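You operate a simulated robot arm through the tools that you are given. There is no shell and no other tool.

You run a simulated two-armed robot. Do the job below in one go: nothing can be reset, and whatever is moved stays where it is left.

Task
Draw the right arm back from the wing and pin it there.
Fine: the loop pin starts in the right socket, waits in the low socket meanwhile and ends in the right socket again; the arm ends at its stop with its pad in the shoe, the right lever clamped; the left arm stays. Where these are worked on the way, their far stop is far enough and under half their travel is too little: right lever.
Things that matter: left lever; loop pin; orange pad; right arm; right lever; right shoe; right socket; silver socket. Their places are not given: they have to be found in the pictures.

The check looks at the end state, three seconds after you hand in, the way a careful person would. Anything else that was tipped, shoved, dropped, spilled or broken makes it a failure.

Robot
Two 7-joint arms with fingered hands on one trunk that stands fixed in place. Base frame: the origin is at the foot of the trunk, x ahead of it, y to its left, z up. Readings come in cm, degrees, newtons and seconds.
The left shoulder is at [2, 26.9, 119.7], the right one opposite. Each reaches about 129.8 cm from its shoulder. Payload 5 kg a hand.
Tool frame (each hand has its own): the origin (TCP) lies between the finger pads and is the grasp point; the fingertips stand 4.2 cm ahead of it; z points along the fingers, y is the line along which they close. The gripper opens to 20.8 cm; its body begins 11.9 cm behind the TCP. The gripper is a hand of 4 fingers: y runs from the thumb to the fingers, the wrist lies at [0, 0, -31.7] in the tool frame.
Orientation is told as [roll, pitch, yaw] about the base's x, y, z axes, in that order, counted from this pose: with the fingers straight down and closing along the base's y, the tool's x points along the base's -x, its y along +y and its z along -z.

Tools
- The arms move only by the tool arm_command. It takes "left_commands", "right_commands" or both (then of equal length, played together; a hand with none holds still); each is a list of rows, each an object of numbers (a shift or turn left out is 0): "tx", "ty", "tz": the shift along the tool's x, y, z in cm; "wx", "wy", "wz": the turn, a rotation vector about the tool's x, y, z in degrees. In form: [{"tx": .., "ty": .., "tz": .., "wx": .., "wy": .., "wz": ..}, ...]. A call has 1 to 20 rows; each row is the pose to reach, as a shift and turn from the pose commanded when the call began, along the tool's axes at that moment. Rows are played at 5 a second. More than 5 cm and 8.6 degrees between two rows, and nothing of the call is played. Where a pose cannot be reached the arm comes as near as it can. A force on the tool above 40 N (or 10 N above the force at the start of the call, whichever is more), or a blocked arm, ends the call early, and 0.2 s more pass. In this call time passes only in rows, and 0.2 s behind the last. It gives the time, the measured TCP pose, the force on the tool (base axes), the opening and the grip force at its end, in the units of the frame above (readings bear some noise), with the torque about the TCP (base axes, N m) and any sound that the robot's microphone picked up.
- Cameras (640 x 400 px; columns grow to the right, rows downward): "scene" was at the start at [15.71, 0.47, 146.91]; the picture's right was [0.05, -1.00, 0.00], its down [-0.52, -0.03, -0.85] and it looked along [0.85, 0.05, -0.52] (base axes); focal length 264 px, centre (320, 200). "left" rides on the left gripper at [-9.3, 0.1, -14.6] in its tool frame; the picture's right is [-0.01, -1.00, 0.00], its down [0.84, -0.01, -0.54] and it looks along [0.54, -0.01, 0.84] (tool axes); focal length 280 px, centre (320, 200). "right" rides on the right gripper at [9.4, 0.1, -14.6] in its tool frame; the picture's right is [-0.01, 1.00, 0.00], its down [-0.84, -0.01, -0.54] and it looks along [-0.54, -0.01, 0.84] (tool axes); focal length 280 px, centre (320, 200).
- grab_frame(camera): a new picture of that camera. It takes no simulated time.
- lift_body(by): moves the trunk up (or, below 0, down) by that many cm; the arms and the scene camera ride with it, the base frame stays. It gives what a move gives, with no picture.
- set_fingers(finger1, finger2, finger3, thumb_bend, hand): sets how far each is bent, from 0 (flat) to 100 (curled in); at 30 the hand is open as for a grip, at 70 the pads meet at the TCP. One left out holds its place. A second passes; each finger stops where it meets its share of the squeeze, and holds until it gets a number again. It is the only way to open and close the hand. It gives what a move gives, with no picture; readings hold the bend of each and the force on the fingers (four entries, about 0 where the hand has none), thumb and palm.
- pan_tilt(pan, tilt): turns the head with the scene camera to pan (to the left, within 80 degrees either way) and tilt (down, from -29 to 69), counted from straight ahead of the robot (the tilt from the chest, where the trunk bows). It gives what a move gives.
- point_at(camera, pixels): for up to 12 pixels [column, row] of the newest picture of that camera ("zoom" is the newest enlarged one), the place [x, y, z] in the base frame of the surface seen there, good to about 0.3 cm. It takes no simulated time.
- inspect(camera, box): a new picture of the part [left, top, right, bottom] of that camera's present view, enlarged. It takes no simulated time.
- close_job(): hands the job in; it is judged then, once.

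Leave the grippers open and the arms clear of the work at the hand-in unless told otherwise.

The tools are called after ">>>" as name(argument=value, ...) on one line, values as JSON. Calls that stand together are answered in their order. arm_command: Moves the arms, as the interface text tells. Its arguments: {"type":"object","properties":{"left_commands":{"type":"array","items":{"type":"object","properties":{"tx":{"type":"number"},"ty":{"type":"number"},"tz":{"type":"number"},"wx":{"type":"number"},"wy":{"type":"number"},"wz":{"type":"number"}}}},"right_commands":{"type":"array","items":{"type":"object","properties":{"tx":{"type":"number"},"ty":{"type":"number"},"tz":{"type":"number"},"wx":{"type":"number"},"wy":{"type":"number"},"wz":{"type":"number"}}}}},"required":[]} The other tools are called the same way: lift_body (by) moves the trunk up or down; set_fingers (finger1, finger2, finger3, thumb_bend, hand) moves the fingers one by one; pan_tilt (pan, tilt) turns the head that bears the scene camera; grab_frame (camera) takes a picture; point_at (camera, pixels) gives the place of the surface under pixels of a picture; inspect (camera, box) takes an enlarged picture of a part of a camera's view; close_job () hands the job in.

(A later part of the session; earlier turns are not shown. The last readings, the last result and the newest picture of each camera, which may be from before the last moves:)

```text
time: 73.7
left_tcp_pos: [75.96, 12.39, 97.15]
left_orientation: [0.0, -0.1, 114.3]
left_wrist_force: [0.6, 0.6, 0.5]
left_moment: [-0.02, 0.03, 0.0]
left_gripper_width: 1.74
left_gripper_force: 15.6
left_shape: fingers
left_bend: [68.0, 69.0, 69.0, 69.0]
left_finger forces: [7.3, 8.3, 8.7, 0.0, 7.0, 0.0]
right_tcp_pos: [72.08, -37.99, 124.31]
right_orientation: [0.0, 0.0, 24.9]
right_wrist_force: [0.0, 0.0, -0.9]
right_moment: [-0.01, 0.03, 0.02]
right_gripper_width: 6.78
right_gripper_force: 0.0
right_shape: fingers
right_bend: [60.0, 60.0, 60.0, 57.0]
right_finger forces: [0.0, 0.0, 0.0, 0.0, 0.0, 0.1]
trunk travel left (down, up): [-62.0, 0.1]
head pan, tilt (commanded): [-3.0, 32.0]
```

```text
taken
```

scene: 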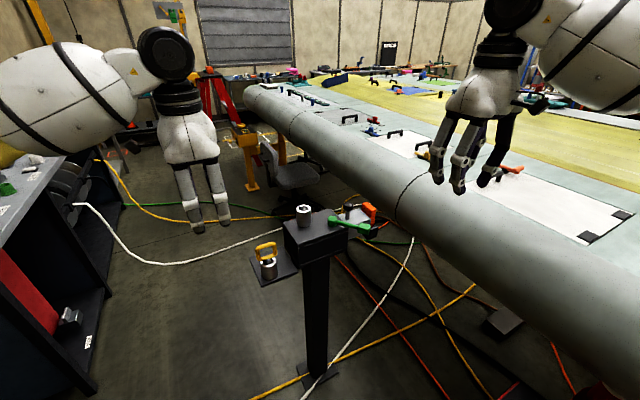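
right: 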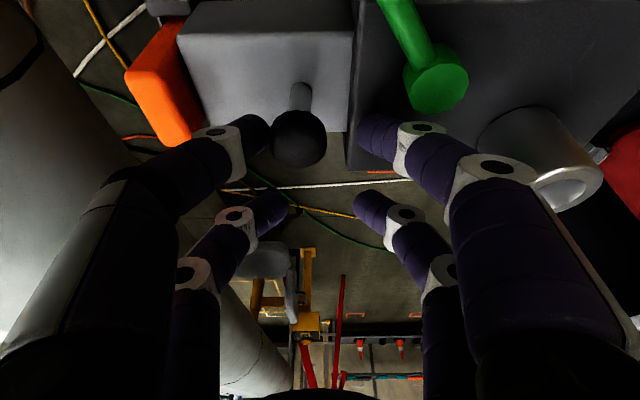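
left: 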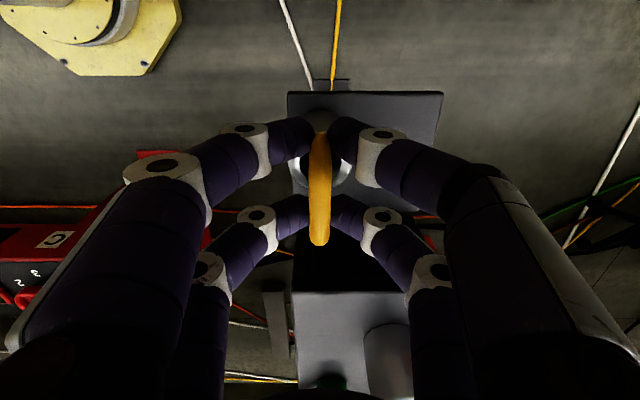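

An even grip, 7 to 9 N on each digit. I'll lift straight out of the low socket and up to z 118.

>>> arm_command(left_commands=[{"tz": -1}, {"tz": -2}, {"tz": -3.5}, {"tz": -5}, {"tz": -7}, {"tz": -9}, {"tz": -12}, {"tz": -15}, {"tz": -18}, {"tz": -21.2}])

>>> inspect(camera="scene", box=[220, 140, 340, 240])

```text
time: 75.9
left_tcp_pos: [75.85, 12.3, 118.41]
left_orientation: [0.1, -0.1, 114.2]
left_wrist_force: [-0.3, -0.7, -1.7]
left_moment: [0.04, -0.05, 0.01]
left_gripper_width: 1.75
left_gripper_force: 15.1
left_shape: fingers
left_bend: [68.0, 69.0, 69.0, 69.0]
left_finger forces: [7.3, 8.3, 8.5, 0.1, 7.0, 0.1]
right_tcp_pos: [72.05, -38.03, 124.32]
right_orientation: [0.0, -0.1, 24.9]
right_wrist_force: [-1.0, -0.1, 0.7]
right_moment: [0.02, -0.07, 0.04]
right_gripper_width: 6.79
right_gripper_force: 0.1
right_shape: fingers
right_bend: [60.0, 60.0, 60.0, 57.0]
right_finger forces: [0.0, 0.0, 0.1, 0.0, 0.1, 0.0]
trunk travel left (down, up): [-62.0, 0.1]
head pan, tilt (commanded): [-3.0, 32.0]
```

```text
4.00 times, centred on (280, 190) of scene
```

zoom: 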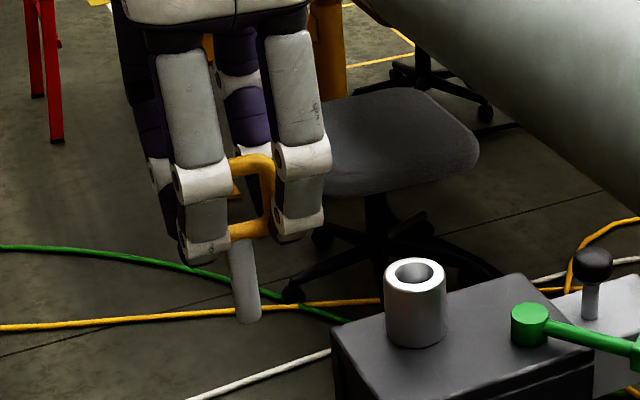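

The pin is out and held firmly. I'll carry it across to above the right socket, at about (88.15, 1.2).

>>> arm_command(left_commands=[{"tx": 2.2, "ty": -0.95}, {"tx": 4.7, "ty": -2.05}, {"tx": 7.6, "ty": -3.3}, {"tx": 10.5, "ty": -4.55}, {"tx": 13.1, "ty": -5.7}, {"tx": 15.19, "ty": -6.6}])

>>> grab_frame(camera="left")

>>> inspect(camera="left", box=[280, 75, 370, 135])

>>> inspect(camera="scene", box=[260, 140, 360, 225])

```text
time: 77.3
left_tcp_pos: [88.14, 1.05, 118.43]
left_orientation: [0.1, 0.1, 114.1]
left_wrist_force: [0.0, -0.9, -1.0]
left_moment: [0.07, 0.01, 0.0]
left_gripper_width: 1.71
left_gripper_force: 16.0
left_shape: fingers
left_bend: [68.0, 69.0, 69.0, 69.0]
left_finger forces: [7.2, 8.3, 8.6, 0.0, 6.9, 0.0]
right_tcp_pos: [72.07, -38.06, 124.28]
right_orientation: [0.1, 0.0, 24.8]
right_wrist_force: [0.0, -1.4, -0.6]
right_moment: [0.16, -0.02, 0.01]
right_gripper_width: 6.78
right_gripper_force: 0.1
right_shape: fingers
right_bend: [60.0, 60.0, 60.0, 57.0]
right_finger forces: [0.0, 0.0, 0.0, 0.0, 0.1, 0.1]
trunk travel left (down, up): [-62.0, 0.1]
head pan, tilt (commanded): [-3.0, 32.0]
```

```text
taken
```

left: 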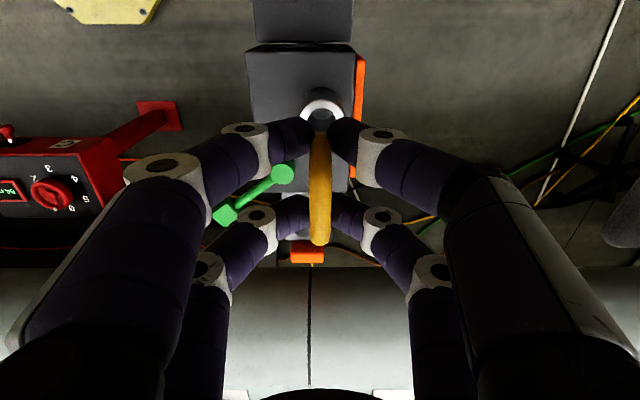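

```text
6.67 times, centred on (325, 105) of left
```

zoom: 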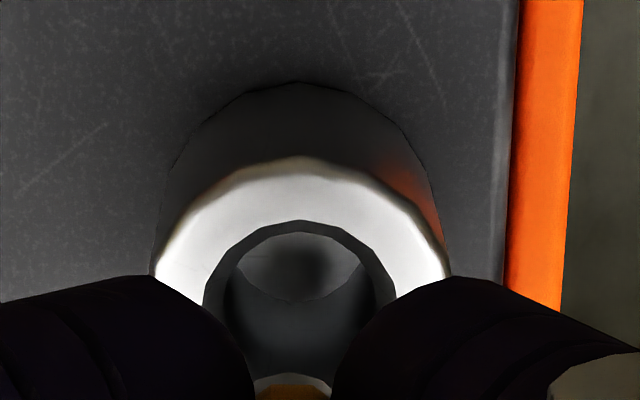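

```text
4.71 times, centred on (310, 182) of scene
```

zoom: 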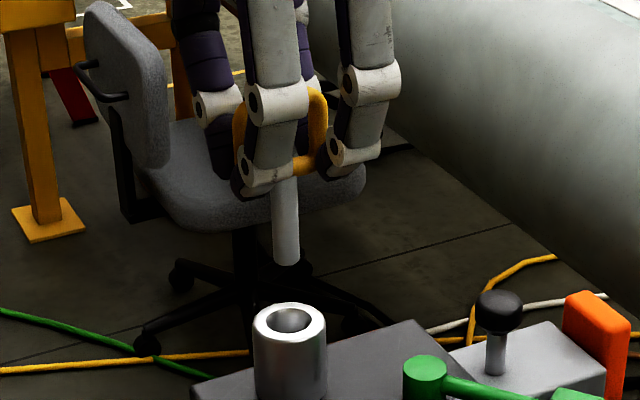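

The rim's centre is about 0.2 cm to the right in the left picture and otherwise lined up. I'll shift ty -0.2 and lower slowly until the tip is just inside.

>>> arm_command(left_commands=[{"ty": -0.2}, {"ty": -0.2, "tz": 1.5}, {"ty": -0.2, "tz": 3}, {"ty": -0.2, "tz": 4}, {"ty": -0.2, "tz": 5}, {"ty": -0.2, "tz": 6}, {"ty": -0.2, "tz": 7}])

>>> inspect(camera="scene", box=[260, 140, 360, 225])

```text
time: 78.9
left_tcp_pos: [88.41, 1.1, 111.39]
left_orientation: [-0.1, 0.0, 114.2]
left_wrist_force: [0.0, -1.6, -0.2]
left_moment: [-0.04, 0.03, -0.02]
left_gripper_width: 1.74
left_gripper_force: 15.1
left_shape: fingers
left_bend: [68.0, 69.0, 69.0, 69.0]
left_finger forces: [7.2, 8.3, 8.6, 0.0, 6.9, 0.1]
right_tcp_pos: [72.01, -37.88, 124.25]
right_orientation: [-0.1, -0.1, 24.9]
right_wrist_force: [0.6, 0.6, -0.5]
right_moment: [-0.02, 0.01, -0.01]
right_gripper_width: 6.76
right_gripper_force: 0.1
right_shape: fingers
right_bend: [60.0, 60.0, 60.0, 57.0]
right_finger forces: [0.1, 0.0, 0.1, 0.0, 0.0, 0.1]
trunk travel left (down, up): [-62.0, 0.1]
head pan, tilt (commanded): [-3.0, 32.0]
```

```text
4.71 times, centred on (310, 182) of scene
```

zoom: 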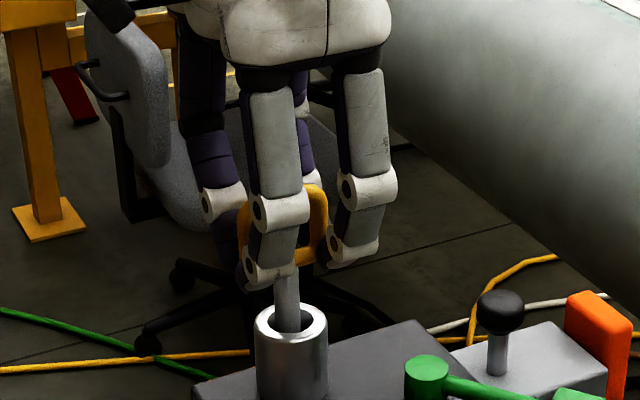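

The shaft is inside the bore without contact. I'll lower the rest slowly until it seats.

>>> arm_command(left_commands=[{"tz": 0.7}, {"tz": 1.4}, {"tz": 2}, {"tz": 2.5}, {"tz": 2.9}, {"tz": 3.2}])

>>> inspect(camera="scene", box=[260, 140, 360, 225])

```text
time: 80.3
left_tcp_pos: [88.35, 1.4, 108.1]
left_orientation: [0.0, 0.0, 114.2]
left_wrist_force: [-0.1, 0.9, -0.9]
left_moment: [-0.02, -0.01, 0.0]
left_gripper_width: 1.73
left_gripper_force: 15.8
left_shape: fingers
left_bend: [68.0, 69.0, 69.0, 69.0]
left_finger forces: [7.2, 8.3, 8.6, 0.0, 6.9, 0.0]
right_tcp_pos: [72.16, -37.91, 124.31]
right_orientation: [0.0, 0.0, 24.9]
right_wrist_force: [-0.1, -0.5, 0.6]
right_moment: [0.0, -0.02, 0.0]
right_gripper_width: 6.8
right_gripper_force: 0.0
right_shape: fingers
right_bend: [60.0, 60.0, 60.0, 57.0]
right_finger forces: [0.1, 0.0, 0.0, 0.0, 0.0, 0.0]
trunk travel left (down, up): [-62.0, 0.1]
head pan, tilt (commanded): [-3.0, 32.0]
```

```text
4.71 times, centred on (310, 182) of scene
```

zoom: 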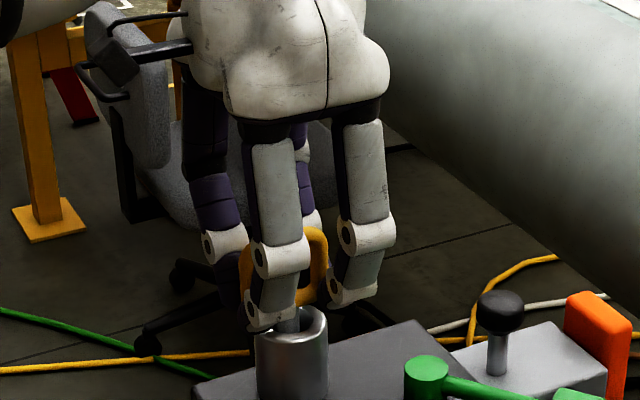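

Still no seat contact at z 108.1. I'll lower another 0.6 cm in small steps.

>>> arm_command(left_commands=[{"tz": 0.2}, {"tz": 0.4}, {"tz": 0.6}])

```text
time: 81.1
left_tcp_pos: [88.3, 1.21, 107.88]
left_orientation: [-0.1, 0.0, 114.2]
left_wrist_force: [1.5, 0.3, 16.6]
left_moment: [0.04, -0.04, 0.0]
left_gripper_width: 1.69
left_gripper_force: 19.0
left_shape: fingers
left_bend: [68.0, 69.0, 68.0, 69.0]
left_finger forces: [8.9, 9.7, 10.1, 0.0, 9.3, 0.0]
right_tcp_pos: [71.95, -37.95, 124.3]
right_orientation: [-0.1, -0.1, 24.9]
right_wrist_force: [0.0, 0.2, 0.6]
right_moment: [-0.01, -0.05, -0.03]
right_gripper_width: 6.8
right_gripper_force: 0.0
right_shape: fingers
right_bend: [60.0, 60.0, 60.0, 57.0]
right_finger forces: [0.0, 0.1, 0.0, 0.0, 0.0, 0.0]
trunk travel left (down, up): [-62.0, 0.1]
head pan, tilt (commanded): [-3.0, 32.0]
```

16.6 N upward, so the pin is seated in the right socket. I'll ease off and open the digits.

>>> arm_command(left_commands=[{"tz": -0.4}])

>>> set_fingers(hand="left", finger1=62, finger2=62, finger3=62, thumb_bend=62)

>>> set_fingers(hand="left", finger1=56, finger2=56, finger3=56, thumb_bend=56)

>>> grab_frame(camera="left")

```text
time: 81.5
left_tcp_pos: [88.26, 1.19, 107.97]
left_orientation: [0.0, 0.0, 114.1]
left_wrist_force: [-0.3, 0.3, 2.3]
left_moment: [0.02, -0.03, -0.02]
left_gripper_width: 1.71
left_gripper_force: 17.6
left_shape: fingers
left_bend: [68.0, 69.0, 68.0, 69.0]
left_finger forces: [7.9, 9.3, 9.6, 0.1, 7.7, 0.1]
right_tcp_pos: [72.01, -38.02, 124.27]
right_orientation: [0.0, 0.0, 24.9]
right_wrist_force: [-0.7, 0.3, 0.3]
right_moment: [-0.02, 0.0, 0.01]
right_gripper_width: 6.8
right_gripper_force: 0.1
right_shape: fingers
right_bend: [60.0, 60.0, 60.0, 57.0]
right_finger forces: [0.1, 0.0, 0.1, 0.0, 0.1, 0.0]
trunk travel left (down, up): [-62.0, 0.1]
head pan, tilt (commanded): [-3.0, 32.0]
```

```text
time: 82.5
left_tcp_pos: [88.39, 1.35, 108.01]
left_orientation: [0.1, 0.0, 114.3]
left_wrist_force: [0.3, 0.2, 0.5]
left_moment: [-0.01, 0.01, 0.01]
left_gripper_width: 4.93
left_gripper_force: 0.0
left_shape: fingers
left_bend: [62.0, 62.0, 62.0, 62.0]
left_finger forces: [0.1, 0.0, 0.0, 0.1, 0.1, 0.1]
right_tcp_pos: [72.1, -37.95, 124.33]
right_orientation: [0.0, 0.0, 24.8]
right_wrist_force: [-0.3, 0.1, 0.3]
right_moment: [0.02, 0.02, 0.02]
right_gripper_width: 6.81
right_gripper_force: 0.1
right_shape: fingers
right_bend: [60.0, 60.0, 60.0, 57.0]
right_finger forces: [0.0, 0.1, 0.1, 0.0, 0.0, 0.0]
trunk travel left (down, up): [-62.0, 0.1]
head pan, tilt (commanded): [-3.0, 32.0]
```

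```text
time: 83.5
left_tcp_pos: [88.36, 1.31, 108.02]
left_orientation: [0.0, -0.1, 114.2]
left_wrist_force: [-0.4, 0.7, -0.5]
left_moment: [0.01, -0.01, 0.0]
left_gripper_width: 8.05
left_gripper_force: 0.0
left_shape: fingers
left_bend: [56.0, 56.0, 56.0, 56.0]
left_finger forces: [0.0, 0.0, 0.0, 0.0, 0.1, 0.0]
right_tcp_pos: [72.1, -38.04, 124.35]
right_orientation: [0.0, 0.0, 25.0]
right_wrist_force: [0.1, 0.0, 0.8]
right_moment: [0.03, -0.01, 0.01]
right_gripper_width: 6.8
right_gripper_force: 0.2
right_shape: fingers
right_bend: [60.0, 60.0, 60.0, 57.0]
right_finger forces: [0.0, 0.0, 0.0, 0.1, 0.1, 0.1]
trunk travel left (down, up): [-62.0, 0.1]
head pan, tilt (commanded): [-3.0, 32.0]
```

```text
taken
```

left: 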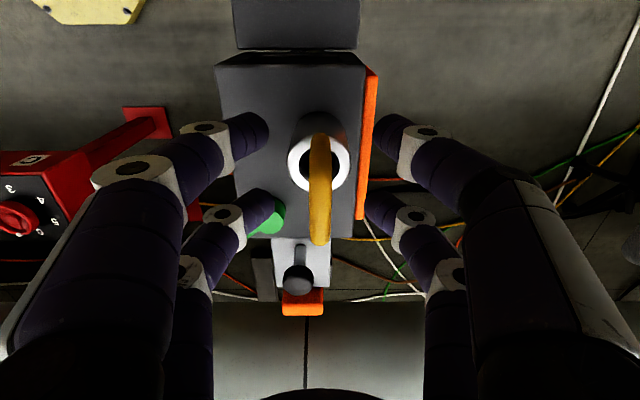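

The pin stands in the right socket again and the digits are clear. I'll raise the left hand and park it to the left.

>>> arm_command(left_commands=[{"tz": -3}, {"tz": -6}, {"tz": -9}, {"tz": -11}, {"tx": -4.3, "ty": 0.6, "tz": -11.5}, {"tx": -8.6, "ty": 1.3, "tz": -12}, {"tx": -12.9, "ty": 1.9, "tz": -12}, {"tx": -17.3, "ty": 2.5, "tz": -12}, {"tx": -21.6, "ty": 3.1, "tz": -12}, {"tx": -25.9, "ty": 3.8, "tz": -12}, {"tx": -30.2, "ty": 4.4, "tz": -12}])

>>> inspect(camera="scene", box=[240, 160, 440, 285])

>>> point_at(camera="zoom", pixels=[[205, 85], [347, 140], [400, 215], [296, 185], [410, 145], [426, 160]])

```text
time: 85.9
left_tcp_pos: [71.8, 27.3, 120.15]
left_orientation: [-0.1, 0.1, 114.2]
left_wrist_force: [-0.9, 0.3, 0.5]
left_moment: [-0.09, -0.01, 0.02]
left_gripper_width: 8.07
left_gripper_force: 0.0
left_shape: fingers
left_bend: [56.0, 56.0, 56.0, 56.0]
left_finger forces: [0.1, 0.0, 0.0, 0.0, 0.1, 0.0]
right_tcp_pos: [72.09, -37.7, 124.4]
right_orientation: [0.0, 0.0, 24.9]
right_wrist_force: [-0.8, 0.9, -0.2]
right_moment: [-0.18, -0.1, 0.0]
right_gripper_width: 6.82
right_gripper_force: 0.1
right_shape: fingers
right_bend: [60.0, 60.0, 60.0, 57.0]
right_finger forces: [0.0, 0.1, 0.0, 0.0, 0.0, 0.0]
trunk travel left (down, up): [-62.0, 0.1]
head pan, tilt (commanded): [-3.0, 32.0]
```

```text
3.20 times, centred on (340, 222) of scene
```

zoom: 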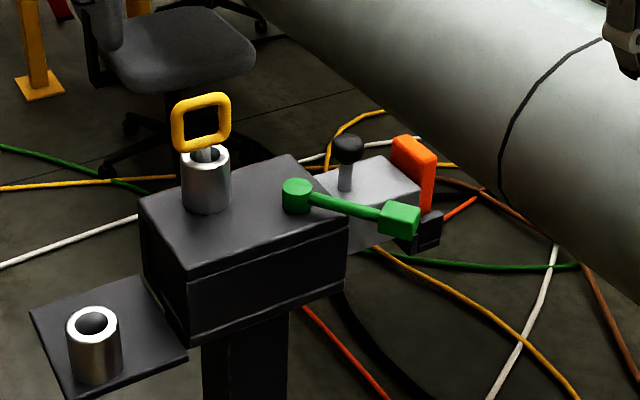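

```text
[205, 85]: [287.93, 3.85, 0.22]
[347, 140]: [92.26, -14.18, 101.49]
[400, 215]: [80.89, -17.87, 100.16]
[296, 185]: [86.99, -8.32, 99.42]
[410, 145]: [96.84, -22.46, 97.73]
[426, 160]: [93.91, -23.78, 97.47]
```

The pin is back and the arm stays drawn in. The lever's cube is at about (81.4, -17.6, 100). Now I'll bring the right hand above it, x axis along the lever (yaw 62), staying high first.

>>> arm_command(right_commands=[{"tx": -2.4, "ty": 2, "tz": 1.4, "wz": -6.2}, {"tx": -4.8, "ty": 4.1, "tz": 2.8, "wz": -12.4}, {"tx": -7.2, "ty": 6.1, "tz": 4.1, "wz": -18.5}, {"tx": -9.7, "ty": 8.2, "tz": 5.5, "wz": -24.7}, {"tx": -12.1, "ty": 10.2, "tz": 6.9, "wz": -30.9}, {"tx": -14.5, "ty": 12.3, "tz": 8.3, "wz": -37}])

>>> set_fingers(hand="right", finger1=56, finger2=60, finger3=60, thumb_bend=56)

>>> grab_frame(camera="right")

>>> inspect(camera="scene", box=[270, 165, 350, 220])

```text
time: 87.3
left_tcp_pos: [71.79, 27.25, 120.11]
left_orientation: [0.0, 0.1, 114.3]
left_wrist_force: [0.8, 0.3, -0.8]
left_moment: [-0.16, 0.03, 0.0]
left_gripper_width: 8.07
left_gripper_force: 0.0
left_shape: fingers
left_bend: [56.0, 56.0, 56.0, 56.0]
left_finger forces: [0.1, 0.0, 0.0, 0.1, 0.0, 0.0]
right_tcp_pos: [80.11, -20.67, 115.82]
right_orientation: [0.0, 0.0, 62.0]
right_wrist_force: [0.4, 0.2, 0.3]
right_moment: [-0.05, 0.06, 0.01]
right_gripper_width: 6.81
right_gripper_force: 0.1
right_shape: fingers
right_bend: [60.0, 60.0, 60.0, 57.0]
right_finger forces: [0.0, 0.0, 0.0, 0.0, 0.0, 0.1]
trunk travel left (down, up): [-62.0, 0.1]
head pan, tilt (commanded): [-3.0, 32.0]
```

```text
time: 88.3
left_tcp_pos: [71.86, 27.1, 120.13]
left_orientation: [0.0, 0.1, 114.2]
left_wrist_force: [0.3, 0.0, -0.8]
left_moment: [0.03, 0.0, 0.0]
left_gripper_width: 8.08
left_gripper_force: 0.0
left_shape: fingers
left_bend: [56.0, 56.0, 56.0, 56.0]
left_finger forces: [0.0, 0.0, 0.1, 0.0, 0.0, 0.0]
right_tcp_pos: [79.97, -20.76, 115.84]
right_orientation: [0.1, 0.0, 61.9]
right_wrist_force: [-0.7, -0.6, 0.7]
right_moment: [0.01, -0.03, 0.0]
right_gripper_width: 8.06
right_gripper_force: 0.1
right_shape: fingers
right_bend: [56.0, 60.0, 60.0, 56.0]
right_finger forces: [0.0, 0.0, 0.1, 0.0, 0.0, 0.0]
trunk travel left (down, up): [-62.0, 0.1]
head pan, tilt (commanded): [-3.0, 32.0]
```

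```text
taken
```

right: 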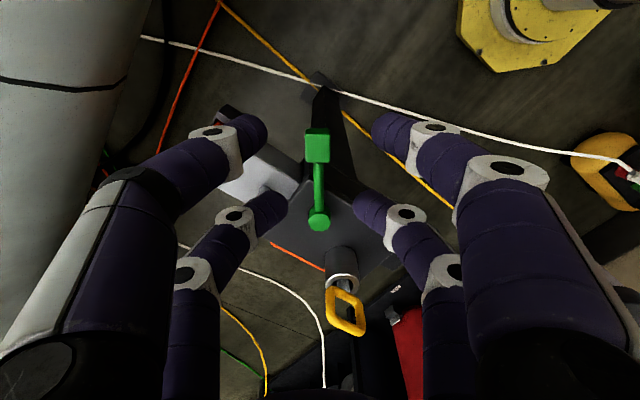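

```text
7.27 times, centred on (310, 192) of scene
```

zoom: 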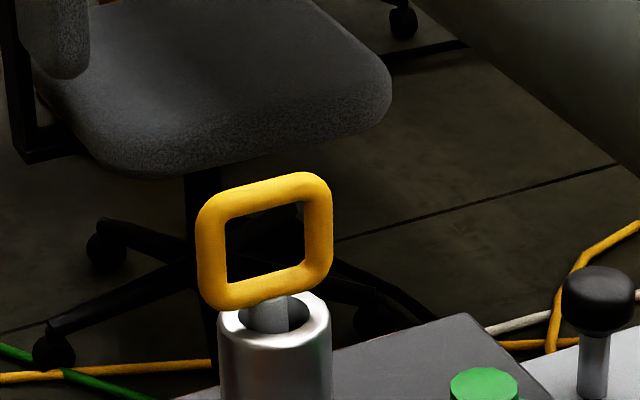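

In the right picture the lever is lined up, cube at (317,145), hub at (319,218). I'll check the pin's seating height against the start (loop top was at z 109.7) before going on.

>>> point_at(camera="zoom", pixels=[[265, 182], [205, 240], [320, 230], [255, 292], [235, 318], [320, 312], [268, 320], [599, 280], [485, 385]])

```text
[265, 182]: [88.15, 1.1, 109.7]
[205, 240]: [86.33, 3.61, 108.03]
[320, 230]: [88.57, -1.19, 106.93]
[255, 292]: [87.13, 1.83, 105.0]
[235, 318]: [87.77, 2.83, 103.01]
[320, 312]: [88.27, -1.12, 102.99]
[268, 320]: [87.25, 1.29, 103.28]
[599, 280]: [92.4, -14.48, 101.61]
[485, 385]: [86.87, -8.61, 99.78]
```

The loop's top is at z 109.7, as at the start, so the pin is fully seated, and the knob has moved 12 cm. Now I'll lower the right hand around the lever's cube.

>>> arm_command(right_commands=[{"tz": 4}, {"tz": 8}, {"tz": 11}, {"tz": 13.5}, {"tz": 15.6}])

>>> grab_frame(camera="right")

```text
time: 89.5
left_tcp_pos: [71.9, 27.06, 120.07]
left_orientation: [0.0, -0.1, 114.2]
left_wrist_force: [1.0, 0.0, -0.5]
left_moment: [0.03, 0.08, -0.01]
left_gripper_width: 8.08
left_gripper_force: 0.1
left_shape: fingers
left_bend: [56.0, 56.0, 56.0, 56.0]
left_finger forces: [0.0, 0.1, 0.0, 0.0, 0.0, 0.0]
right_tcp_pos: [80.03, -20.76, 100.33]
right_orientation: [0.0, 0.0, 61.9]
right_wrist_force: [0.1, 0.0, 0.2]
right_moment: [0.02, 0.05, 0.01]
right_gripper_width: 8.08
right_gripper_force: 0.1
right_shape: fingers
right_bend: [56.0, 60.0, 60.0, 56.0]
right_finger forces: [0.0, 0.0, 0.1, 0.1, 0.1, 0.0]
trunk travel left (down, up): [-62.0, 0.1]
head pan, tilt (commanded): [-3.0, 32.0]
```

```text
taken
```

right: 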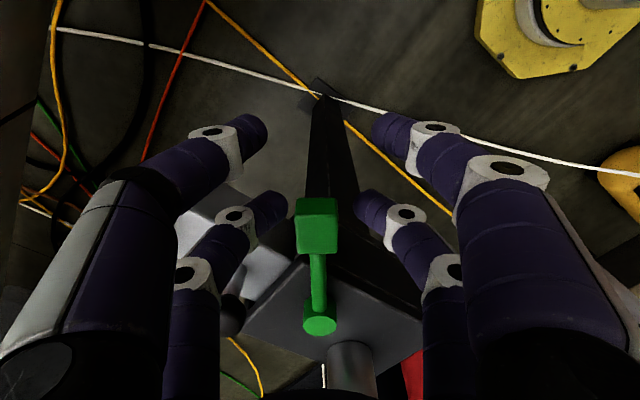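

The cube at (317,226) is between finger3 and finger2. I'll close those two lightly.

>>> set_fingers(hand="right", finger2=65, finger3=65)

>>> arm_command(right_commands=[{"tx": -0.03, "ty": 0.97, "wz": 4}, {"tx": -0.14, "ty": 1.93, "wz": 8}, {"tx": -0.3, "ty": 2.89, "wz": 12}, {"tx": -0.54, "ty": 3.83, "wz": 16}, {"tx": -0.84, "ty": 4.75, "wz": 20}])

>>> grab_frame(camera="right")

```text
time: 90.5
left_tcp_pos: [72.08, 27.2, 120.04]
left_orientation: [0.0, 0.0, 114.2]
left_wrist_force: [0.0, 0.6, -0.6]
left_moment: [0.03, 0.01, -0.01]
left_gripper_width: 8.07
left_gripper_force: 0.0
left_shape: fingers
left_bend: [56.0, 56.0, 56.0, 56.0]
left_finger forces: [0.0, 0.0, 0.0, 0.1, 0.0, 0.0]
right_tcp_pos: [80.03, -20.84, 100.4]
right_orientation: [0.0, 0.0, 61.9]
right_wrist_force: [0.3, -1.7, -0.4]
right_moment: [-0.03, 0.03, -0.05]
right_gripper_width: 8.05
right_gripper_force: 0.5
right_shape: fingers
right_bend: [56.0, 65.0, 64.0, 56.0]
right_finger forces: [0.0, 0.0, 1.2, 0.0, 0.0, 0.0]
trunk travel left (down, up): [-62.0, 0.1]
head pan, tilt (commanded): [-3.0, 32.0]
```

```text
time: 91.7
left_tcp_pos: [71.87, 27.17, 120.06]
left_orientation: [0.0, 0.0, 114.1]
left_wrist_force: [0.4, 0.2, -0.2]
left_moment: [-0.03, -0.02, 0.01]
left_gripper_width: 8.08
left_gripper_force: 0.0
left_shape: fingers
left_bend: [56.0, 56.0, 56.0, 56.0]
left_finger forces: [0.0, 0.1, 0.0, 0.0, 0.0, 0.0]
right_tcp_pos: [76.27, -17.71, 100.3]
right_orientation: [0.0, 0.0, 41.8]
right_wrist_force: [0.3, -0.1, -1.0]
right_moment: [-0.02, 0.06, 0.02]
right_gripper_width: 8.06
right_gripper_force: 0.6
right_shape: fingers
right_bend: [56.0, 65.0, 64.0, 56.0]
right_finger forces: [0.1, 0.3, 0.8, 0.0, 0.0, 0.0]
trunk travel left (down, up): [-62.0, 0.1]
head pan, tilt (commanded): [-3.0, 32.0]
```

```text
taken
```

right: 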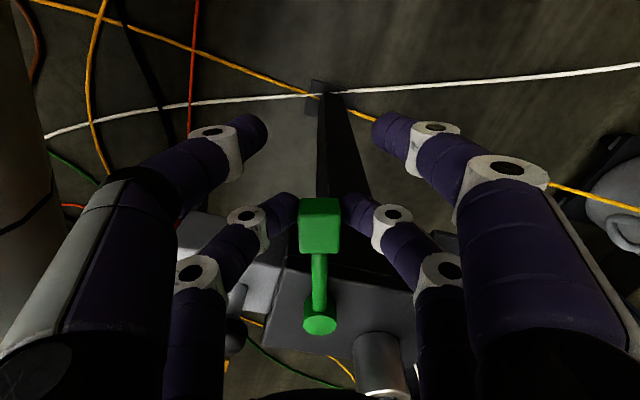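

The lever follows freely back, less than 1 N, now 20 degrees returned. I'll go on another 28 degrees.

>>> arm_command(right_commands=[{"tx": -0.03, "ty": 0.97, "wz": 4}, {"tx": -0.14, "ty": 1.93, "wz": 8}, {"tx": -0.3, "ty": 2.89, "wz": 12}, {"tx": -0.54, "ty": 3.83, "wz": 16}, {"tx": -0.84, "ty": 4.75, "wz": 20}, {"tx": -1.2, "ty": 5.65, "wz": 24}, {"tx": -1.63, "ty": 6.53, "wz": 28}])

>>> grab_frame(camera="right")

```text
time: 93.3
left_tcp_pos: [71.93, 27.11, 120.14]
left_orientation: [0.0, 0.0, 114.1]
left_wrist_force: [0.4, -0.4, 1.0]
left_moment: [0.0, 0.02, 0.01]
left_gripper_width: 8.07
left_gripper_force: 0.0
left_shape: fingers
left_bend: [56.0, 56.0, 56.0, 56.0]
left_finger forces: [0.0, 0.1, 0.1, 0.0, 0.0, 0.1]
right_tcp_pos: [73.04, -11.76, 100.39]
right_orientation: [-0.1, 0.0, 13.8]
right_wrist_force: [0.1, -0.7, -1.1]
right_moment: [-0.07, 0.04, -0.02]
right_gripper_width: 8.11
right_gripper_force: 0.8
right_shape: fingers
right_bend: [56.0, 65.0, 64.0, 56.0]
right_finger forces: [0.1, 0.4, 0.6, 0.1, 0.1, 0.0]
trunk travel left (down, up): [-62.0, 0.1]
head pan, tilt (commanded): [-3.0, 32.0]
```

```text
taken
```

right: 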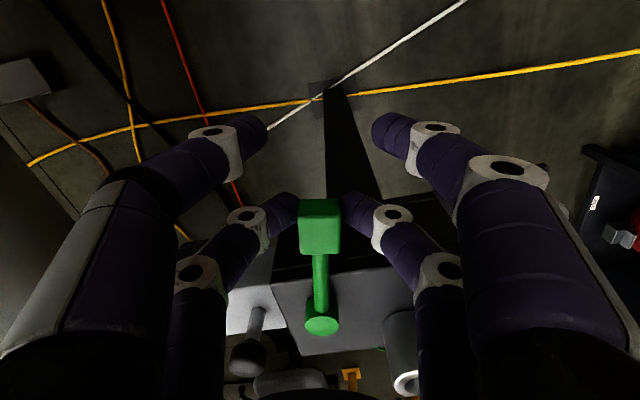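

Yaw 13.8 now. The clamped position was at yaw about -13, so I'll continue 24 degrees.

>>> arm_command(right_commands=[{"tx": -0.03, "ty": 0.97, "wz": 4}, {"tx": -0.14, "ty": 1.93, "wz": 8}, {"tx": -0.3, "ty": 2.89, "wz": 12}, {"tx": -0.54, "ty": 3.83, "wz": 16}, {"tx": -0.84, "ty": 4.75, "wz": 20}, {"tx": -1.2, "ty": 5.65, "wz": 24}])

>>> grab_frame(camera="right")

```text
time: 94.7
left_tcp_pos: [71.93, 27.18, 120.03]
left_orientation: [0.1, 0.0, 114.2]
left_wrist_force: [0.0, 0.3, -0.1]
left_moment: [-0.04, -0.01, 0.0]
left_gripper_width: 8.06
left_gripper_force: 0.0
left_shape: fingers
left_bend: [56.0, 56.0, 56.0, 56.0]
left_finger forces: [0.0, 0.0, 0.0, 0.0, 0.0, 0.0]
right_tcp_pos: [72.88, -5.87, 100.27]
right_orientation: [0.0, 0.0, -10.2]
right_wrist_force: [0.2, 0.9, 0.1]
right_moment: [-0.01, 0.04, -0.01]
right_gripper_width: 8.06
right_gripper_force: 0.1
right_shape: fingers
right_bend: [56.0, 65.0, 65.0, 56.0]
right_finger forces: [0.0, 0.8, 0.1, 0.0, 0.1, 0.1]
trunk travel left (down, up): [-62.0, 0.1]
head pan, tilt (commanded): [-3.0, 32.0]
```

```text
taken
```

right: 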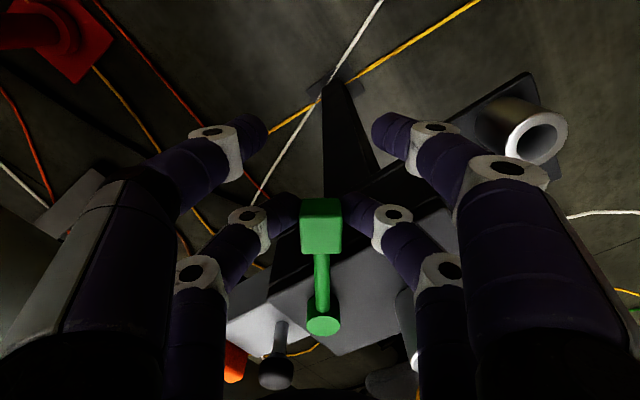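

Nearly there, no resistance yet. I'll push on gently in 2 degree steps to press it against the clamped stop.

>>> arm_command(right_commands=[{"tx": -0.01, "ty": 0.48, "wz": 2}, {"tx": -0.03, "ty": 0.97, "wz": 4}, {"tx": -0.08, "ty": 1.45, "wz": 6}, {"tx": -0.14, "ty": 1.93, "wz": 8}])

>>> grab_frame(camera="right")

```text
time: 95.7
left_tcp_pos: [71.76, 27.21, 120.13]
left_orientation: [0.0, 0.0, 114.2]
left_wrist_force: [0.7, 0.9, -0.7]
left_moment: [0.01, -0.03, 0.01]
left_gripper_width: 8.07
left_gripper_force: 0.0
left_shape: fingers
left_bend: [56.0, 56.0, 56.0, 56.0]
left_finger forces: [0.1, 0.1, 0.0, 0.0, 0.0, 0.0]
right_tcp_pos: [73.36, -4.28, 100.19]
right_orientation: [0.0, -0.1, -18.1]
right_wrist_force: [-1.2, -4.1, -2.5]
right_moment: [-0.01, 0.06, -0.07]
right_gripper_width: 8.07
right_gripper_force: 1.6
right_shape: fingers
right_bend: [56.0, 65.0, 63.0, 56.0]
right_finger forces: [0.0, 0.1, 3.9, 0.1, 0.0, 0.0]
trunk travel left (down, up): [-62.0, 0.1]
head pan, tilt (commanded): [-3.0, 32.0]
```

```text
taken
```

right: 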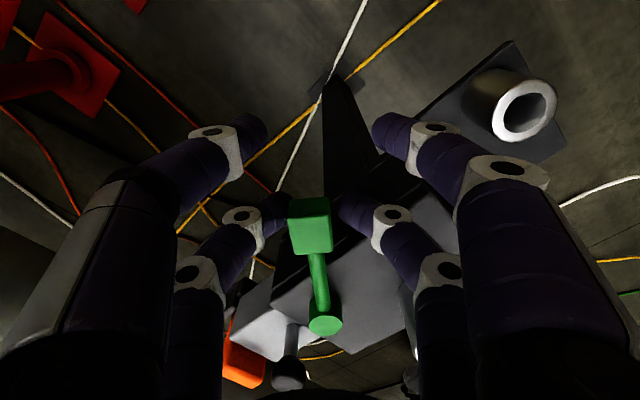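

finger3 reads 3.9 N and the lever lags, so it is meeting the stop. I'll press a little further to make sure it's fully home.

>>> arm_command(right_commands=[{"tx": -0.01, "ty": 0.48, "wz": 2}, {"tx": -0.03, "ty": 0.97, "wz": 4}])

>>> grab_frame(camera="right")

```text
time: 96.3
left_tcp_pos: [71.73, 27.14, 120.18]
left_orientation: [-0.1, 0.0, 114.2]
left_wrist_force: [0.0, -0.6, 0.1]
left_moment: [-0.04, 0.0, 0.02]
left_gripper_width: 8.07
left_gripper_force: 0.1
left_shape: fingers
left_bend: [56.0, 56.0, 56.0, 56.0]
left_finger forces: [0.0, 0.0, 0.0, 0.1, 0.1, 0.0]
right_tcp_pos: [75.56, -3.51, 99.9]
right_orientation: [0.2, 0.1, -21.7]
right_wrist_force: [-25.0, -7.3, 5.2]
right_moment: [0.09, 0.28, -0.2]
right_gripper_width: 8.05
right_gripper_force: 12.7
right_shape: fingers
right_bend: [56.0, 69.0, 60.0, 56.0]
right_finger forces: [0.0, 16.5, 8.6, 0.0, 0.1, 0.1]
right hand out of reach, approached as far as the arm can: row 1, 2
trunk travel left (down, up): [-62.0, 0.1]
head pan, tilt (commanded): [-3.0, 32.0]
```

```text
taken
```

right: 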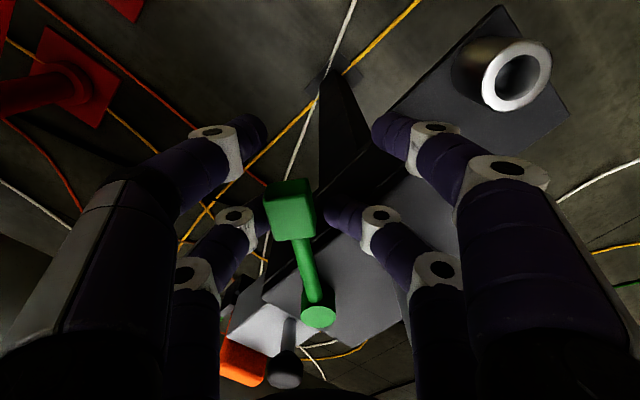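

That push ran into the right arm's reach limit and the hand swerved 2 cm inward. finger2 now presses the block's face with 16 N, so I'll back off at once, outward along tool +x.

>>> arm_command(right_commands=[{"tx": 1}, {"tx": 2}])

>>> grab_frame(camera="right")

```text
time: 96.9
left_tcp_pos: [71.87, 27.02, 120.15]
left_orientation: [0.0, 0.0, 114.2]
left_wrist_force: [-0.5, 0.0, 0.5]
left_moment: [-0.03, 0.01, 0.02]
left_gripper_width: 8.06
left_gripper_force: 0.0
left_shape: fingers
left_bend: [56.0, 56.0, 56.0, 56.0]
left_finger forces: [0.0, 0.0, 0.1, 0.0, 0.0, 0.0]
right_tcp_pos: [75.71, -3.03, 99.59]
right_orientation: [0.2, -0.1, -22.0]
right_wrist_force: [-7.7, -10.9, 14.9]
right_moment: [-0.17, -0.43, -0.28]
right_gripper_width: 8.09
right_gripper_force: 11.0
right_shape: fingers
right_bend: [56.0, 73.0, 59.0, 56.0]
right_finger forces: [0.0, 14.7, 8.3, 0.1, 0.0, 0.1]
right hand out of reach, approached as far as the arm can: row 1, 2
trunk travel left (down, up): [-62.0, 0.1]
head pan, tilt (commanded): [-3.0, 32.0]
```

```text
taken
```

right: 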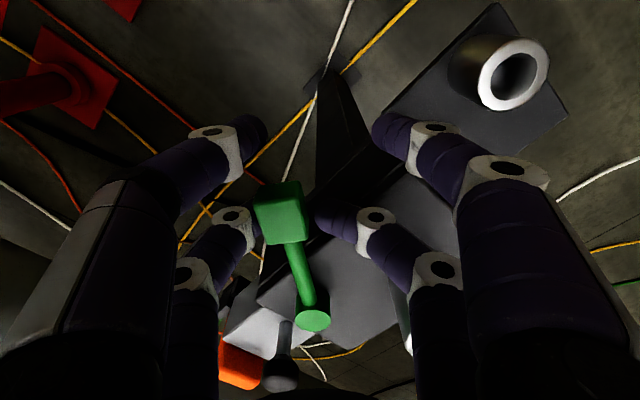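

The arm still can't take that pose, and I don't want to load the block. I'll first relieve the finger contacts: finger3 opens a little off the cube, and finger2 curls slightly more, away from the block.

>>> set_fingers(hand="right", finger2=77, finger3=55)

>>> grab_frame(camera="right")

>>> inspect(camera="scene", box=[230, 120, 430, 260])

```text
time: 97.9
left_tcp_pos: [71.98, 27.14, 120.04]
left_orientation: [0.0, 0.0, 114.2]
left_wrist_force: [1.3, 0.0, -0.2]
left_moment: [-0.03, 0.02, 0.0]
left_gripper_width: 8.07
left_gripper_force: 0.2
left_shape: fingers
left_bend: [56.0, 56.0, 56.0, 56.0]
left_finger forces: [0.0, 0.1, 0.1, 0.1, 0.1, 0.0]
right_tcp_pos: [75.65, -2.78, 99.42]
right_orientation: [0.2, 0.0, -21.8]
right_wrist_force: [0.4, 2.4, -2.0]
right_moment: [0.05, 0.01, 0.0]
right_gripper_width: 8.08
right_gripper_force: 0.8
right_shape: fingers
right_bend: [56.0, 76.0, 55.0, 56.0]
right_finger forces: [0.0, 1.5, 0.2, 0.0, 0.1, 0.1]
trunk travel left (down, up): [-62.0, 0.1]
head pan, tilt (commanded): [-3.0, 32.0]
```

```text
taken
```

right: 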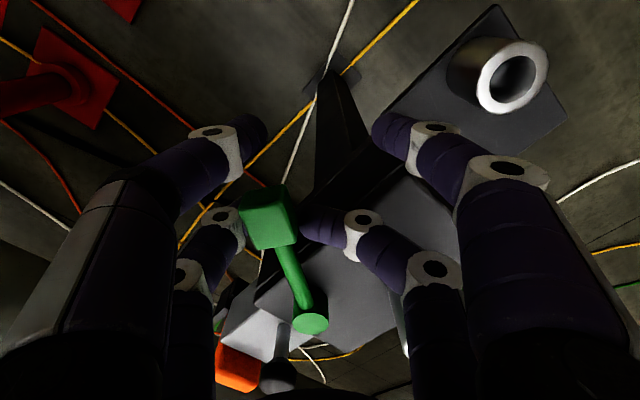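

```text
2.86 times, centred on (330, 190) of scene
```

zoom: 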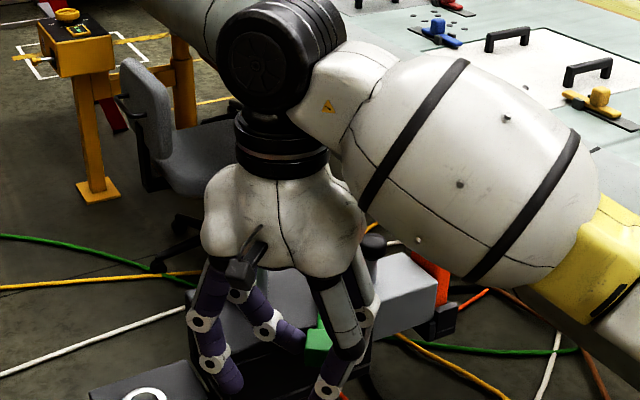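

The loads are nearly gone. Now I'll lift the hand straight up, off the lever, in small steps.

>>> arm_command(right_commands=[{"tz": -1.5}, {"tz": -3}, {"tz": -4.5}, {"tz": -6}])

>>> grab_frame(camera="right")

```text
time: 98.9
left_tcp_pos: [71.92, 27.22, 120.15]
left_orientation: [0.0, -0.1, 114.2]
left_wrist_force: [-0.2, -0.3, 0.9]
left_moment: [-0.01, -0.05, -0.01]
left_gripper_width: 8.05
left_gripper_force: 0.1
left_shape: fingers
left_bend: [56.0, 56.0, 56.0, 56.0]
left_finger forces: [0.1, 0.1, 0.0, 0.0, 0.1, 0.0]
right_tcp_pos: [76.74, -2.94, 105.33]
right_orientation: [0.0, 0.1, -21.8]
right_wrist_force: [-0.4, 0.3, -1.0]
right_moment: [-0.03, -0.04, -0.03]
right_gripper_width: 8.07
right_gripper_force: 0.0
right_shape: fingers
right_bend: [56.0, 77.0, 55.0, 56.0]
right_finger forces: [0.0, 0.1, 0.0, 0.0, 0.1, 0.0]
right hand out of reach, approached as far as the arm can: row 1, 2, 3, 4
trunk travel left (down, up): [-62.0, 0.1]
head pan, tilt (commanded): [-3.0, 32.0]
```

```text
taken
```

right: 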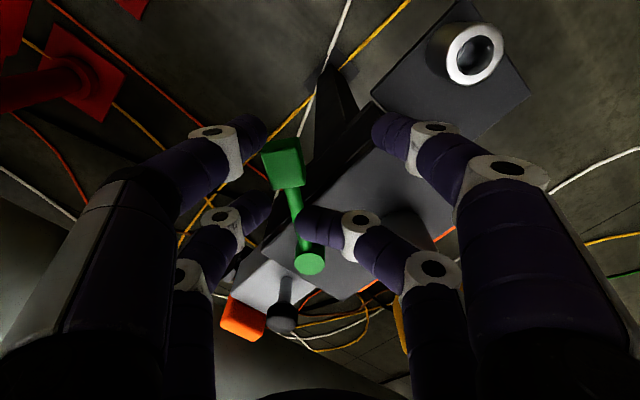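

The hand is free of all contacts at z 105. I'll rise further and turn back towards an easy pose, yaw about 10, around y -12, to get out of the limit.

>>> arm_command(right_commands=[{"tz": -3.5}, {"tz": -7}, {"tx": -0.2, "ty": -2, "tz": -7, "wz": -6.5}, {"tx": -0.4, "ty": -4, "tz": -7, "wz": -13}, {"tx": -0.6, "ty": -6, "tz": -7, "wz": -19.5}, {"tx": -0.7, "ty": -7.7, "tz": -7, "wz": -26}, {"tx": -0.84, "ty": -9.35, "tz": -7, "wz": -32}])

>>> grab_frame(camera="right")

>>> grab_frame(camera="scene")

```text
time: 100.5
left_tcp_pos: [71.78, 27.1, 120.08]
left_orientation: [0.1, 0.0, 114.2]
left_wrist_force: [-0.5, 0.0, -0.5]
left_moment: [0.09, 0.0, 0.0]
left_gripper_width: 8.05
left_gripper_force: 0.0
left_shape: fingers
left_bend: [56.0, 56.0, 56.0, 56.0]
left_finger forces: [0.0, 0.0, 0.1, 0.1, 0.0, 0.0]
right_tcp_pos: [74.14, -11.97, 112.25]
right_orientation: [0.1, 0.0, 10.0]
right_wrist_force: [0.3, 0.3, 0.0]
right_moment: [0.06, 0.02, -0.01]
right_gripper_width: 8.11
right_gripper_force: 0.1
right_shape: fingers
right_bend: [56.0, 77.0, 55.0, 56.0]
right_finger forces: [0.0, 0.0, 0.1, 0.0, 0.1, 0.0]
right hand out of reach, approached as far as the arm can: row 1, 2
trunk travel left (down, up): [-62.0, 0.1]
head pan, tilt (commanded): [-3.0, 32.0]
```

```text
taken
```

right: 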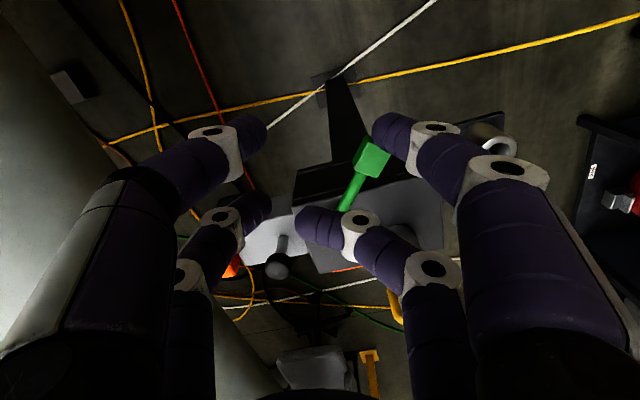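

```text
taken
```

scene: 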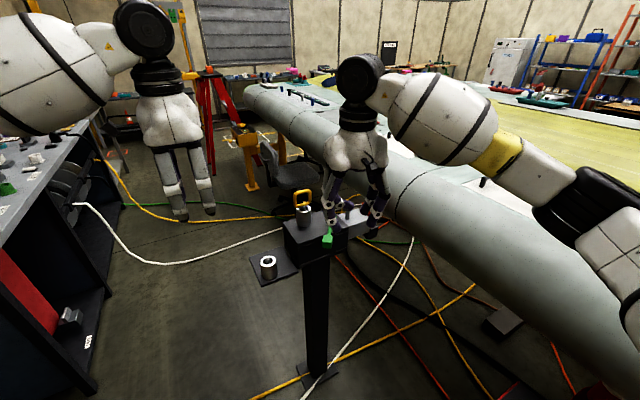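

The hand is back in an easy pose (74.1, -12, 112), so the limit is behind us. Now I'll check the lever, pin, arm and pad.

>>> inspect(camera="scene", box=[270, 185, 390, 260])

>>> point_at(camera="right", pixels=[[372, 155], [360, 185], [350, 205], [378, 145]])

```text
5.33 times, centred on (330, 222) of scene
```

zoom: 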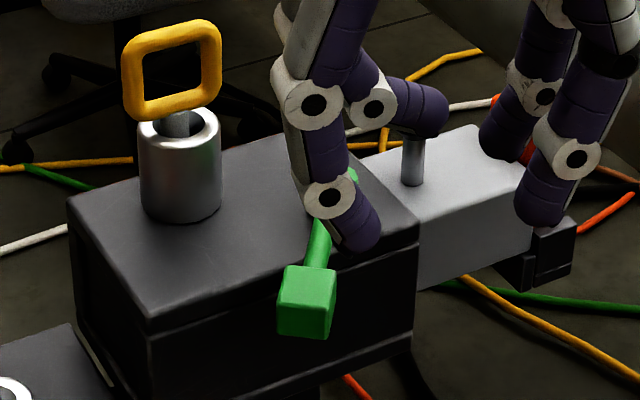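

```text
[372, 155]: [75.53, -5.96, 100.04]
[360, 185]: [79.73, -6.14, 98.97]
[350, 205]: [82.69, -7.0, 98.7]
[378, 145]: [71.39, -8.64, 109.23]
```

I'll measure the cube's top face to compare the lever's angle with the clamped start.

>>> point_at(camera="zoom", pixels=[[290, 272], [332, 273], [330, 304], [281, 302], [308, 288], [318, 245], [350, 178]])

```text
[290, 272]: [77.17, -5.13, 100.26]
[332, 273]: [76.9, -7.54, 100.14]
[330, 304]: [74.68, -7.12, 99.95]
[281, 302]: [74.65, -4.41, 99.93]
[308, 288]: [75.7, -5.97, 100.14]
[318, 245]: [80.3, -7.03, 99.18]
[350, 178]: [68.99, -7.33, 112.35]
```

The cube's top centre is (75.85, -6.05), so the lever is at about 168 degrees. It started at about 167, so it may have been nudged a degree or two off its stop. I'll press it home again from an easier pose: hand yaw 15, straddling the cube with open digits. First I'll open finger2 and place the hand above.

>>> set_fingers(hand="right", finger1=56, finger2=58, finger3=58, thumb_bend=56)

>>> arm_command(right_commands=[{"tx": 0, "ty": 1.8, "wz": -1.7}, {"tx": 0.1, "ty": 3.5, "wz": -3.3}, {"tx": 0.12, "ty": 5.27, "wz": -5}])

>>> grab_frame(camera="right")

```text
time: 101.5
left_tcp_pos: [71.84, 27.2, 120.08]
left_orientation: [0.0, -0.1, 114.2]
left_wrist_force: [-0.8, 0.0, 0.0]
left_moment: [-0.02, 0.02, 0.02]
left_gripper_width: 8.08
left_gripper_force: 0.0
left_shape: fingers
left_bend: [56.0, 56.0, 56.0, 56.0]
left_finger forces: [0.1, 0.0, 0.1, 0.0, 0.1, 0.1]
right_tcp_pos: [74.05, -11.93, 112.26]
right_orientation: [0.0, 0.0, 10.0]
right_wrist_force: [0.0, -0.2, 0.1]
right_moment: [0.01, -0.03, 0.0]
right_gripper_width: 8.05
right_gripper_force: 0.1
right_shape: fingers
right_bend: [56.0, 57.0, 57.0, 56.0]
right_finger forces: [0.1, 0.0, 0.0, 0.1, 0.0, 0.0]
trunk travel left (down, up): [-62.0, 0.1]
head pan, tilt (commanded): [-3.0, 32.0]
```

```text
time: 102.3
left_tcp_pos: [71.82, 27.19, 120.07]
left_orientation: [0.0, 0.1, 114.3]
left_wrist_force: [-0.3, 0.8, 0.0]
left_moment: [-0.11, 0.0, -0.01]
left_gripper_width: 8.07
left_gripper_force: 0.2
left_shape: fingers
left_bend: [56.0, 56.0, 56.0, 56.0]
left_finger forces: [0.0, 0.1, 0.1, 0.0, 0.0, 0.0]
right_tcp_pos: [73.08, -6.64, 112.37]
right_orientation: [0.1, 0.0, 14.9]
right_wrist_force: [-0.2, 1.0, -0.6]
right_moment: [-0.08, 0.01, -0.01]
right_gripper_width: 8.08
right_gripper_force: 0.0
right_shape: fingers
right_bend: [56.0, 57.0, 57.0, 56.0]
right_finger forces: [0.1, 0.1, 0.1, 0.0, 0.0, 0.1]
trunk travel left (down, up): [-62.0, 0.1]
head pan, tilt (commanded): [-3.0, 32.0]
```

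```text
taken
```

right: 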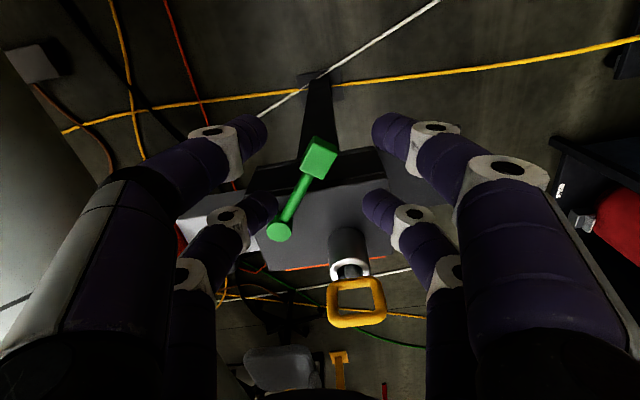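

The cube at (318,158) is on the centre line, and rod and hub are clear of finger3. I'll descend to z 100.4.

>>> arm_command(right_commands=[{"tz": 3}, {"tz": 6}, {"tz": 9}, {"tz": 12}])

>>> grab_frame(camera="right")

```text
time: 103.3
left_tcp_pos: [71.85, 27.23, 120.12]
left_orientation: [0.0, 0.0, 114.3]
left_wrist_force: [1.1, 0.1, 0.5]
left_moment: [0.05, 0.04, 0.0]
left_gripper_width: 8.07
left_gripper_force: 0.0
left_shape: fingers
left_bend: [56.0, 56.0, 56.0, 56.0]
left_finger forces: [0.0, 0.0, 0.0, 0.0, 0.0, 0.0]
right_tcp_pos: [73.05, -6.66, 100.31]
right_orientation: [0.0, 0.0, 14.9]
right_wrist_force: [1.0, -0.7, -0.3]
right_moment: [0.02, 0.02, 0.01]
right_gripper_width: 8.07
right_gripper_force: 0.1
right_shape: fingers
right_bend: [56.0, 57.0, 57.0, 56.0]
right_finger forces: [0.1, 0.1, 0.1, 0.1, 0.0, 0.1]
trunk travel left (down, up): [-62.0, 0.1]
head pan, tilt (commanded): [-3.0, 32.0]
```

```text
taken
```

right: 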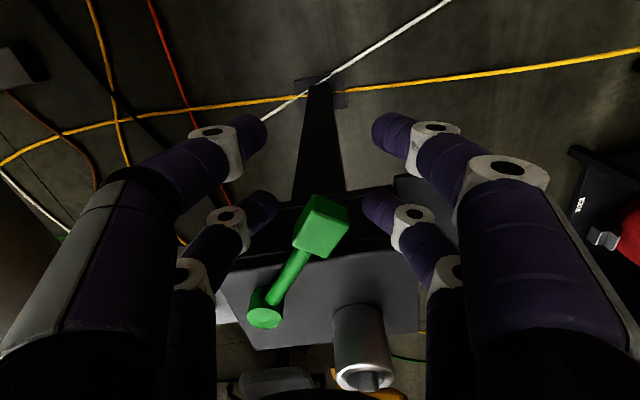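

The cube at (320,226) is between finger3 and finger2 with free space. I'll press it home with finger3 alone, closing it towards the clamp direction. It stops by itself at its squeeze limit.

>>> set_fingers(hand="right", finger3=72)

>>> grab_frame(camera="right")

```text
time: 104.3
left_tcp_pos: [71.9, 27.12, 120.0]
left_orientation: [0.0, 0.1, 114.2]
left_wrist_force: [0.1, 0.5, 0.0]
left_moment: [-0.01, 0.02, -0.02]
left_gripper_width: 8.08
left_gripper_force: 0.0
left_shape: fingers
left_bend: [56.0, 56.0, 56.0, 56.0]
left_finger forces: [0.0, 0.0, 0.0, 0.0, 0.0, 0.0]
right_tcp_pos: [73.09, -6.73, 100.33]
right_orientation: [0.1, 0.0, 14.9]
right_wrist_force: [0.3, -9.2, -2.3]
right_moment: [-0.23, 0.12, -0.34]
right_gripper_width: 8.07
right_gripper_force: 4.3
right_shape: fingers
right_bend: [56.0, 57.0, 65.0, 56.0]
right_finger forces: [0.1, 0.0, 9.5, 0.0, 0.0, 0.0]
trunk travel left (down, up): [-62.0, 0.1]
head pan, tilt (commanded): [-3.0, 32.0]
```

```text
taken
```

right: 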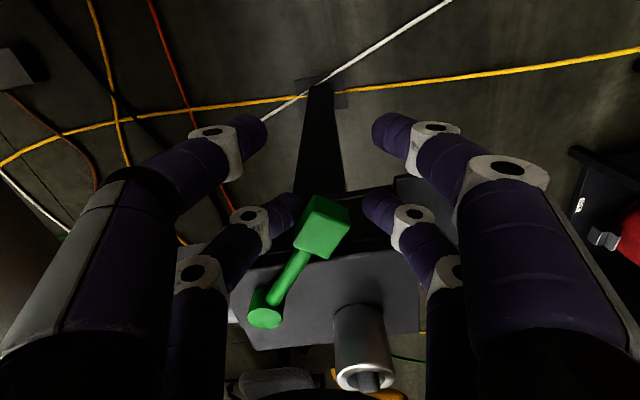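

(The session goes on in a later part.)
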